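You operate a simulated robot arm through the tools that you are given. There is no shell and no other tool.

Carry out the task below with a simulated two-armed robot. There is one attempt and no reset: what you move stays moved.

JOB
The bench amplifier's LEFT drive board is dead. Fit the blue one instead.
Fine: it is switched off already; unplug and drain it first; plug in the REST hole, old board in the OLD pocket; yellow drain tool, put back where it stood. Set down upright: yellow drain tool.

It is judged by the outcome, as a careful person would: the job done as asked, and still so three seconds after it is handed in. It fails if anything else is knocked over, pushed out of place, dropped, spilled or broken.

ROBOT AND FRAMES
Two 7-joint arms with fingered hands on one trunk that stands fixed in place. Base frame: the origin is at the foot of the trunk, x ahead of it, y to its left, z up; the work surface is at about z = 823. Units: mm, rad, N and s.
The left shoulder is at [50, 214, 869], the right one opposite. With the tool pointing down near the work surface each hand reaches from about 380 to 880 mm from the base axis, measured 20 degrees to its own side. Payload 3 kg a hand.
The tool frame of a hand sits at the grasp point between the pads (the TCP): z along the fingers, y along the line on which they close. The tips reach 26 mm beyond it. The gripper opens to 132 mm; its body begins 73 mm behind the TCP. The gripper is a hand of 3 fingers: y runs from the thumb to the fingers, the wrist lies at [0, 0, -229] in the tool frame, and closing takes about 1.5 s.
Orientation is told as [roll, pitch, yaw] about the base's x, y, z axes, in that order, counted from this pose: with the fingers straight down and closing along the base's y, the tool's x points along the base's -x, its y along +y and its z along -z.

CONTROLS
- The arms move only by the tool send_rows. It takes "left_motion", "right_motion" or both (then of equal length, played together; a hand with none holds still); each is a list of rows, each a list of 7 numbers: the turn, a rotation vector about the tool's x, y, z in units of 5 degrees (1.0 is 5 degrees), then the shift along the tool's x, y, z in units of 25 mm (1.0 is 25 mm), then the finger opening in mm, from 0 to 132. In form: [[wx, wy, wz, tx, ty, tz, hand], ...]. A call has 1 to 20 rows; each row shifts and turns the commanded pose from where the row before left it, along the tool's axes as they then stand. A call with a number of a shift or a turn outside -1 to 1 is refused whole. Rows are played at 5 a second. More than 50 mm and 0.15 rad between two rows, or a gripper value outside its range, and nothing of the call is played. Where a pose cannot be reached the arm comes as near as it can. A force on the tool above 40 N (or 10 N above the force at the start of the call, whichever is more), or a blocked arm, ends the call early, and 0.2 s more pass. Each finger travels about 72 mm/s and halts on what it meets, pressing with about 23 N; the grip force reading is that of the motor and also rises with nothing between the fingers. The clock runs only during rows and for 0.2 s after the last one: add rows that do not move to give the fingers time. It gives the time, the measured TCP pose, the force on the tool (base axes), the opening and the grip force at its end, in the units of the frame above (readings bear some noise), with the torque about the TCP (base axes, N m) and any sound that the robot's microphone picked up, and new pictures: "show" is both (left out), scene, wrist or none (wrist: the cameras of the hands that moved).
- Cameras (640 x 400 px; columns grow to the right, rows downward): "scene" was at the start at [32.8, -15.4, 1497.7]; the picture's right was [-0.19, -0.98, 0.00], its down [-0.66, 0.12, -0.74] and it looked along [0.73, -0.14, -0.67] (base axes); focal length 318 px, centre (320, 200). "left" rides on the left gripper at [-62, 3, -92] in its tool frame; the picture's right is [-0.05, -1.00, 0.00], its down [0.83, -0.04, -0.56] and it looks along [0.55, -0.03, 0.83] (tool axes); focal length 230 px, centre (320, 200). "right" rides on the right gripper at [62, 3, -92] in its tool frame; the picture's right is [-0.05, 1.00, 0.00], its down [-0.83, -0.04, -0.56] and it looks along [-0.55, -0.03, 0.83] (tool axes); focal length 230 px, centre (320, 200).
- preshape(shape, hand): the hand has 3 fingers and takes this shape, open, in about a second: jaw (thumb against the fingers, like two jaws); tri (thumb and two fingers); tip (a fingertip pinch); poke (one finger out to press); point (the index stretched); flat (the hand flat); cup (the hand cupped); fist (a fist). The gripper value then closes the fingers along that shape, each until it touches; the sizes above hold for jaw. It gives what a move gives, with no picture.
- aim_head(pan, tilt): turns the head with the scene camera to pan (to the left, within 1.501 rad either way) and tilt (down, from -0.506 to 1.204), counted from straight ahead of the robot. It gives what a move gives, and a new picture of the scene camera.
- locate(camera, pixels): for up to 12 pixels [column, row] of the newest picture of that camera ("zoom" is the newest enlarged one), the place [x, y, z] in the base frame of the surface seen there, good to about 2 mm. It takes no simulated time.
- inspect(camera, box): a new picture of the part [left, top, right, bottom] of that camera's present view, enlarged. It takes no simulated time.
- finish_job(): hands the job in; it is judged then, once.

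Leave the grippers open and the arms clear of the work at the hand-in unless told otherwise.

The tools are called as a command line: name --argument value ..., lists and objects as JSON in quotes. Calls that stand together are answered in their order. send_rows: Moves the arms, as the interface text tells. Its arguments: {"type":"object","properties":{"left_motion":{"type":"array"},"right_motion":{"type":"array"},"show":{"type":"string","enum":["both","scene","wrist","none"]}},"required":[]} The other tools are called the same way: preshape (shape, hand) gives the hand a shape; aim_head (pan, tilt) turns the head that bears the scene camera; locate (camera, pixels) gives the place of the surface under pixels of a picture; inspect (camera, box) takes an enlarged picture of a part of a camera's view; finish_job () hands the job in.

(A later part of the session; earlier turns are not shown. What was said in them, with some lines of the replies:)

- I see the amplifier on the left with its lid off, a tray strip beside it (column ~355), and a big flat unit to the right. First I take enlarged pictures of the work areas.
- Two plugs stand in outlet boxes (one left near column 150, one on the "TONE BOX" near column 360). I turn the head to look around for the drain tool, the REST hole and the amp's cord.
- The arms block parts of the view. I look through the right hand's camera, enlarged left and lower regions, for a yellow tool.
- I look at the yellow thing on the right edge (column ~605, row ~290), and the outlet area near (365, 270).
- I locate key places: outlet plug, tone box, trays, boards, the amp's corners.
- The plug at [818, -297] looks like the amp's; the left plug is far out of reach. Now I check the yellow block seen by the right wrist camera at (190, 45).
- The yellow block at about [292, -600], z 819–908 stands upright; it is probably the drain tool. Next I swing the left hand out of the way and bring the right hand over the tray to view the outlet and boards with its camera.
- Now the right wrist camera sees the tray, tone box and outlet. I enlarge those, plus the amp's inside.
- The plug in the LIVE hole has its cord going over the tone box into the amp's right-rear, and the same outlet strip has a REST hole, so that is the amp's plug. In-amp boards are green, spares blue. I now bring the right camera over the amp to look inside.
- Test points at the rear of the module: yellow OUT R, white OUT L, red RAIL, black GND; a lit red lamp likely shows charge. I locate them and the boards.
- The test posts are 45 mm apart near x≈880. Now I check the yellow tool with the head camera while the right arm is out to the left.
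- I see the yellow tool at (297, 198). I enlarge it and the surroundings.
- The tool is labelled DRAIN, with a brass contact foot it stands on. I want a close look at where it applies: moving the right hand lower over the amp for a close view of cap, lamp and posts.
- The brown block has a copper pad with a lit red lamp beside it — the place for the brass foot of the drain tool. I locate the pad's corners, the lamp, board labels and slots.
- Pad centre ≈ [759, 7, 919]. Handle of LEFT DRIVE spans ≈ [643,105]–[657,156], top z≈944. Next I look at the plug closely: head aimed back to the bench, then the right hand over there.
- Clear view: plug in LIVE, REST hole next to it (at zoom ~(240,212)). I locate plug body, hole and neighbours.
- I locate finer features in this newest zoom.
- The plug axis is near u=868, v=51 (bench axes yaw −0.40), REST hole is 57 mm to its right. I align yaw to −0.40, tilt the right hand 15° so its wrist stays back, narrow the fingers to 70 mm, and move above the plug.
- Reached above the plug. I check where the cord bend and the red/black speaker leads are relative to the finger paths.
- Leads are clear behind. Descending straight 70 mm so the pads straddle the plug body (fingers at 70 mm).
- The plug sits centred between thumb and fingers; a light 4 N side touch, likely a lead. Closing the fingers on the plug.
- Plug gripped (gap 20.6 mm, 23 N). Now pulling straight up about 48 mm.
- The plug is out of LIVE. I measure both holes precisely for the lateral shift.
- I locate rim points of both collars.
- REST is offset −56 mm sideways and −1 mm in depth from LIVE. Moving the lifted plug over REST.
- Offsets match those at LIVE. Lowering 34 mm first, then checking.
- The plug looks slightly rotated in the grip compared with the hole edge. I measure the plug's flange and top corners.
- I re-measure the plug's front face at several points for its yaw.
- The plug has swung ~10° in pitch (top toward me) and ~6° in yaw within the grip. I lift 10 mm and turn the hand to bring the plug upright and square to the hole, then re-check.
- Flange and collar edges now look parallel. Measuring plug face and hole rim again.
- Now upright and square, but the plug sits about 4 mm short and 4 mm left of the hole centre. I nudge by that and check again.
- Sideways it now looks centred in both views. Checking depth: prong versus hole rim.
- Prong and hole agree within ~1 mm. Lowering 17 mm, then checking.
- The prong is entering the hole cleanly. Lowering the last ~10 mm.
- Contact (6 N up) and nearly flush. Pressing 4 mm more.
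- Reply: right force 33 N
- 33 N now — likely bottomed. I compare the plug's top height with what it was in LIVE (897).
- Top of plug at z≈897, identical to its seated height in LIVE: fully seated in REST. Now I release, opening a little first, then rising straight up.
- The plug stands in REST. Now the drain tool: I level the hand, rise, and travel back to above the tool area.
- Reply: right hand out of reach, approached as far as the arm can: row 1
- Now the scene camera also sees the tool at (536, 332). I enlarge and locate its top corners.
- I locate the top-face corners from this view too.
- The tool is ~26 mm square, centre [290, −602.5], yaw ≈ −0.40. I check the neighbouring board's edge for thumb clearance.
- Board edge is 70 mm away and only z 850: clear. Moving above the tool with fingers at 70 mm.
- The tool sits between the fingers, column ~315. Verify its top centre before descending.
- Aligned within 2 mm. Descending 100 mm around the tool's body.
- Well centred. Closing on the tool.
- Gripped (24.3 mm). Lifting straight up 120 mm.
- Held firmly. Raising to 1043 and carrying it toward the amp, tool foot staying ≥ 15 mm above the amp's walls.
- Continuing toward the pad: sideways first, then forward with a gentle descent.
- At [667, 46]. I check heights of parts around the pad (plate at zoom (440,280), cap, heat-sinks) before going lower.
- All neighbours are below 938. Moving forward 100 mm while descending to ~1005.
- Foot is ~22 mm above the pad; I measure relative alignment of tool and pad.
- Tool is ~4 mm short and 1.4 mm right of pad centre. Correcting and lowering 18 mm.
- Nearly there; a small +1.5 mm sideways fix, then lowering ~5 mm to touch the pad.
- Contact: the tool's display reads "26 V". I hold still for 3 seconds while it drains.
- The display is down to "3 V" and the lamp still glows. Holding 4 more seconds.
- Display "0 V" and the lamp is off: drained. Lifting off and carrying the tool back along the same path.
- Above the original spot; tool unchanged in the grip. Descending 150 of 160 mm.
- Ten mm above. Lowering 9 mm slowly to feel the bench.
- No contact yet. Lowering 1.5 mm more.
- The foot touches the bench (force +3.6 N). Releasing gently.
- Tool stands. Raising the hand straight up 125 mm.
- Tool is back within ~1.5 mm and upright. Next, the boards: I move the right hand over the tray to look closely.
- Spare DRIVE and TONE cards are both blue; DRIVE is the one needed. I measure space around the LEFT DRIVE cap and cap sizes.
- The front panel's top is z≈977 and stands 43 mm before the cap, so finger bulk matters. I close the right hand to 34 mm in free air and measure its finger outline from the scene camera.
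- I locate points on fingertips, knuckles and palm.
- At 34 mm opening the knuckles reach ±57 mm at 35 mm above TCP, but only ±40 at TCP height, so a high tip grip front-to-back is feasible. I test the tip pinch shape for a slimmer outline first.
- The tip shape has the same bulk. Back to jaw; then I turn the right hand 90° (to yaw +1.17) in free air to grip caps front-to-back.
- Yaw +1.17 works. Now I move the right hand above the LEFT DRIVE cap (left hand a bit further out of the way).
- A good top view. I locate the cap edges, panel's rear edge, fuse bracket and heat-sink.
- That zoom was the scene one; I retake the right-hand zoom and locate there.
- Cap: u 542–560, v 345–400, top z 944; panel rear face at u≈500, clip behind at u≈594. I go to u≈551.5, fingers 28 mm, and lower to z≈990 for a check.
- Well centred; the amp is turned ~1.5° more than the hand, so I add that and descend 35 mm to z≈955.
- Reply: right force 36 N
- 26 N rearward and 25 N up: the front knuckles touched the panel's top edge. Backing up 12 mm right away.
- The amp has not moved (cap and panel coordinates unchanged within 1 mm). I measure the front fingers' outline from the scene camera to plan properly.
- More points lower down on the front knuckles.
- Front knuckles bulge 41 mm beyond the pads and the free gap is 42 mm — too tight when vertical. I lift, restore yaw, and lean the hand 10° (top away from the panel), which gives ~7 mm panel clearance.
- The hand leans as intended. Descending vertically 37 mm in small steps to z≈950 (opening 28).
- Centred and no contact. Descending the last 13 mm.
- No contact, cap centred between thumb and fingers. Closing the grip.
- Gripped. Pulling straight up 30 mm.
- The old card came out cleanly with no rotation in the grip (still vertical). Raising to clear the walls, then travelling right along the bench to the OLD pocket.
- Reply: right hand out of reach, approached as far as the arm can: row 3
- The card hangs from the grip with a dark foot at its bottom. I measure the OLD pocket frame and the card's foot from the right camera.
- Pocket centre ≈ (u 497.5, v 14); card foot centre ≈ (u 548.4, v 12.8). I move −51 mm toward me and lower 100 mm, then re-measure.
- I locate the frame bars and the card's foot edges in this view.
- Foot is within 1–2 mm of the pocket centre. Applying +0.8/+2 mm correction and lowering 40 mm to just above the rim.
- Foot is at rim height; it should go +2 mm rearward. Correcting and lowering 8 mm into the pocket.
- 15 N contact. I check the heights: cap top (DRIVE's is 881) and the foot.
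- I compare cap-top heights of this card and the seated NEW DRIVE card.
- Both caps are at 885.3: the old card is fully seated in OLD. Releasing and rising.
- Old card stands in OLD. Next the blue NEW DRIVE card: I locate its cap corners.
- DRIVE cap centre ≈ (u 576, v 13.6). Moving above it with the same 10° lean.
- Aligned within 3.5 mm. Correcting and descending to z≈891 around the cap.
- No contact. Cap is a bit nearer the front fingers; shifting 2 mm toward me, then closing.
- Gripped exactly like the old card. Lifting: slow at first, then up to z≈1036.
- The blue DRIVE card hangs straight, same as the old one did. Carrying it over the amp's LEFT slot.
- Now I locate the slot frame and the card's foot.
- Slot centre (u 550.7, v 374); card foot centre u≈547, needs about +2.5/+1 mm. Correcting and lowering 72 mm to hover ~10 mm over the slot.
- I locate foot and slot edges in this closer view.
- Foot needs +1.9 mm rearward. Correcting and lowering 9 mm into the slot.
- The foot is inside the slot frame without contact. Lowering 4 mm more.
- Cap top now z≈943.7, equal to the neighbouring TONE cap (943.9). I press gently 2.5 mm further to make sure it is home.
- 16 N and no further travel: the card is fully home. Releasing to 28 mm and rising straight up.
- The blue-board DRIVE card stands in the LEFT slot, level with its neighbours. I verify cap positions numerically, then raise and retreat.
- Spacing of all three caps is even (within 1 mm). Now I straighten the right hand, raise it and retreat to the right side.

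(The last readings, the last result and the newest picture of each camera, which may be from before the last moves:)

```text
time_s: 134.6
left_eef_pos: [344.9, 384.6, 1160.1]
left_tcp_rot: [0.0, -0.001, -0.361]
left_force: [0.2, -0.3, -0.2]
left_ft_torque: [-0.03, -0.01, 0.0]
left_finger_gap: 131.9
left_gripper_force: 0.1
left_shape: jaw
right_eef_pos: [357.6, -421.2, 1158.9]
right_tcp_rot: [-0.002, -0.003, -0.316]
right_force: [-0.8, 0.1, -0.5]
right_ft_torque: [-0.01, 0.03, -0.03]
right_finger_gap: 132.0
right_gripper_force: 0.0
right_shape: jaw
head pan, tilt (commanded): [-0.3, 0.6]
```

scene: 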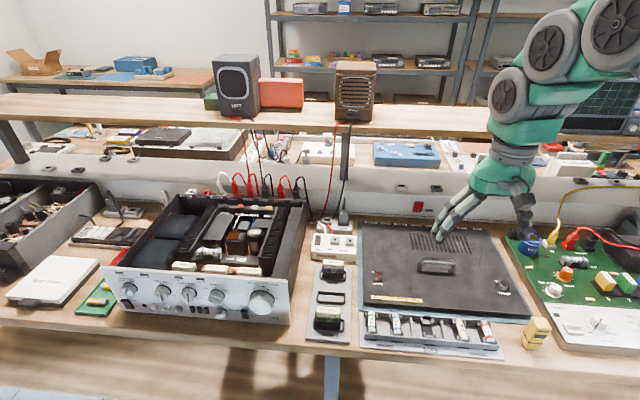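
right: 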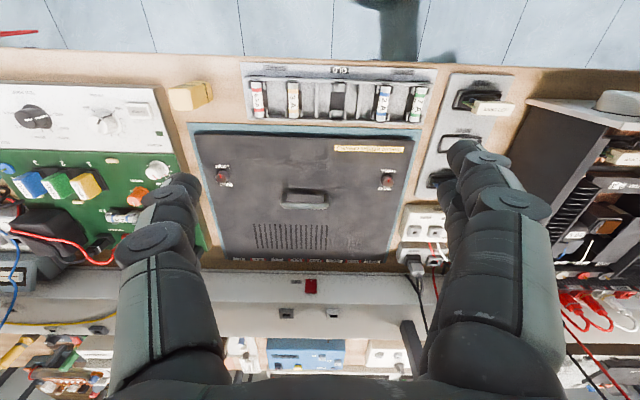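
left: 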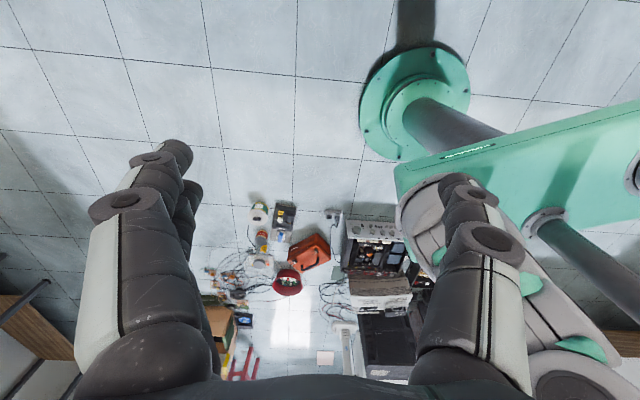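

Arms are clear. A final check of every part: plug in REST, old card in OLD, new card in LEFT, tool, amp and lamp.

inspect --camera "scene" --box '[290, 195, 400, 345]'

inspect --camera "scene" --box '[100, 180, 310, 330]'

inspect --camera "scene" --box '[490, 290, 600, 370]'

inspect --camera "scene" --box '[315, 190, 385, 260]'

```text
2.67 times, centred on (345, 270) of scene
```

zoom: 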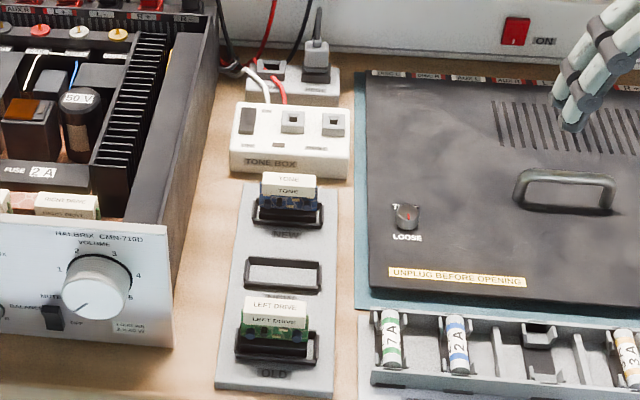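

```text
2.67 times, centred on (205, 255) of scene
```

zoom: 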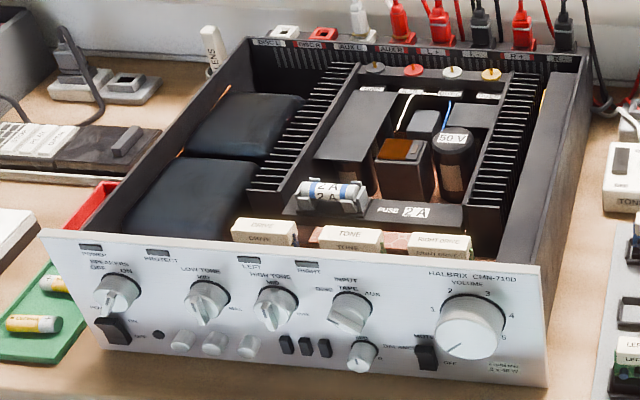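

```text
5.00 times, centred on (545, 330) of scene
```

zoom: 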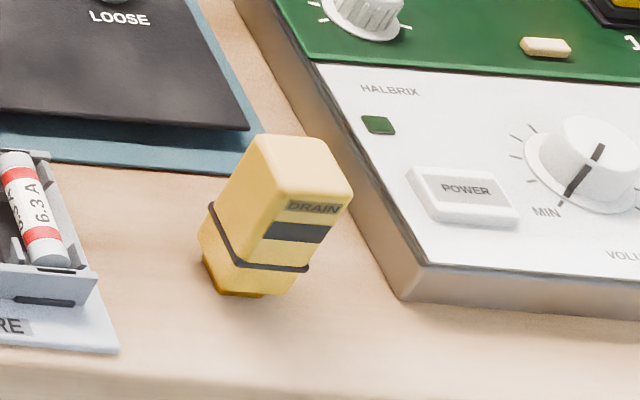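

```text
5.71 times, centred on (350, 225) of scene
```

zoom: 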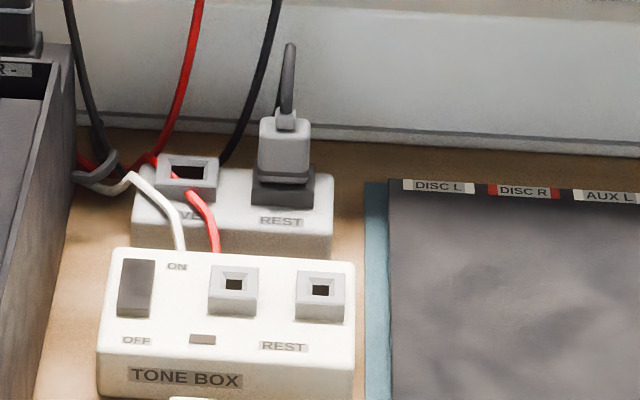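

Everything looks right. One last numeric check that the amp has not shifted: locating the four posts (initially [837,−109], [853,−68], [871,−26], [890,15]).

inspect --camera "scene" --box '[210, 185, 310, 255]'

locate --camera "scene" --pixels '[[226, 185], [240, 186], [255, 187], [269, 188], [357, 230], [350, 214]]'

```text
5.71 times, centred on (260, 220) of scene
```

zoom: 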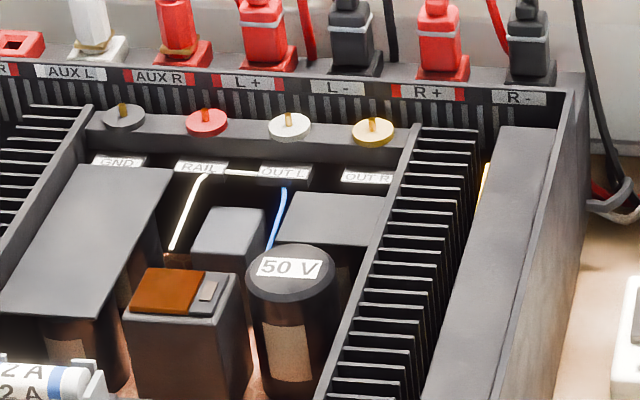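

```text
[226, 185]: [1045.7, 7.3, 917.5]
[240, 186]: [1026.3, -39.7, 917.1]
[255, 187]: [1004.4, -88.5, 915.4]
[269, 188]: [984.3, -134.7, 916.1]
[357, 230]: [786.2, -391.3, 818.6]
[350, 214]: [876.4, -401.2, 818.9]
```

I pick the posts in this zoom and read them.

locate --camera "zoom" --pixels '[[120, 120], [206, 126], [289, 130], [372, 136]]'

```text
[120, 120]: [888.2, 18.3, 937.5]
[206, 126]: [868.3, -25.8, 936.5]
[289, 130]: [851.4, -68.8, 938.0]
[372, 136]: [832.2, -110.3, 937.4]
```

The posts are where they were, within measurement noise, so the amp has not shifted. The amp is unplugged with its plug in REST, and drained to 0 V. The old card is in OLD, the blue DRIVE card is in LEFT, and the drain tool stands upright in its place. Both grippers are open and clear, so I'm handing in.

finish_job

```text
The job is handed in.
```

I fitted the blue DRIVE board in the amplifier's LEFT slot and handed the job in. I haven't seen how it was judged.

- **Unplugged:** the amp's mains plug is out of LIVE and fully seated in the REST hole beside it.
- **Drained:** I held the yellow drain tool on the copper pad until it read 0 V and the lamp went out.
- **Boards:** the old LEFT DRIVE board is in the OLD pocket. The new board sits level with the TONE and RIGHT DRIVE boards.
- **Drain tool:** it stands upright, within about 2 mm of where it was.

While reaching for the old board, the hand pressed on the amp's front panel with about 26 N. I backed off, and later position checks showed no sign that the amp had moved.
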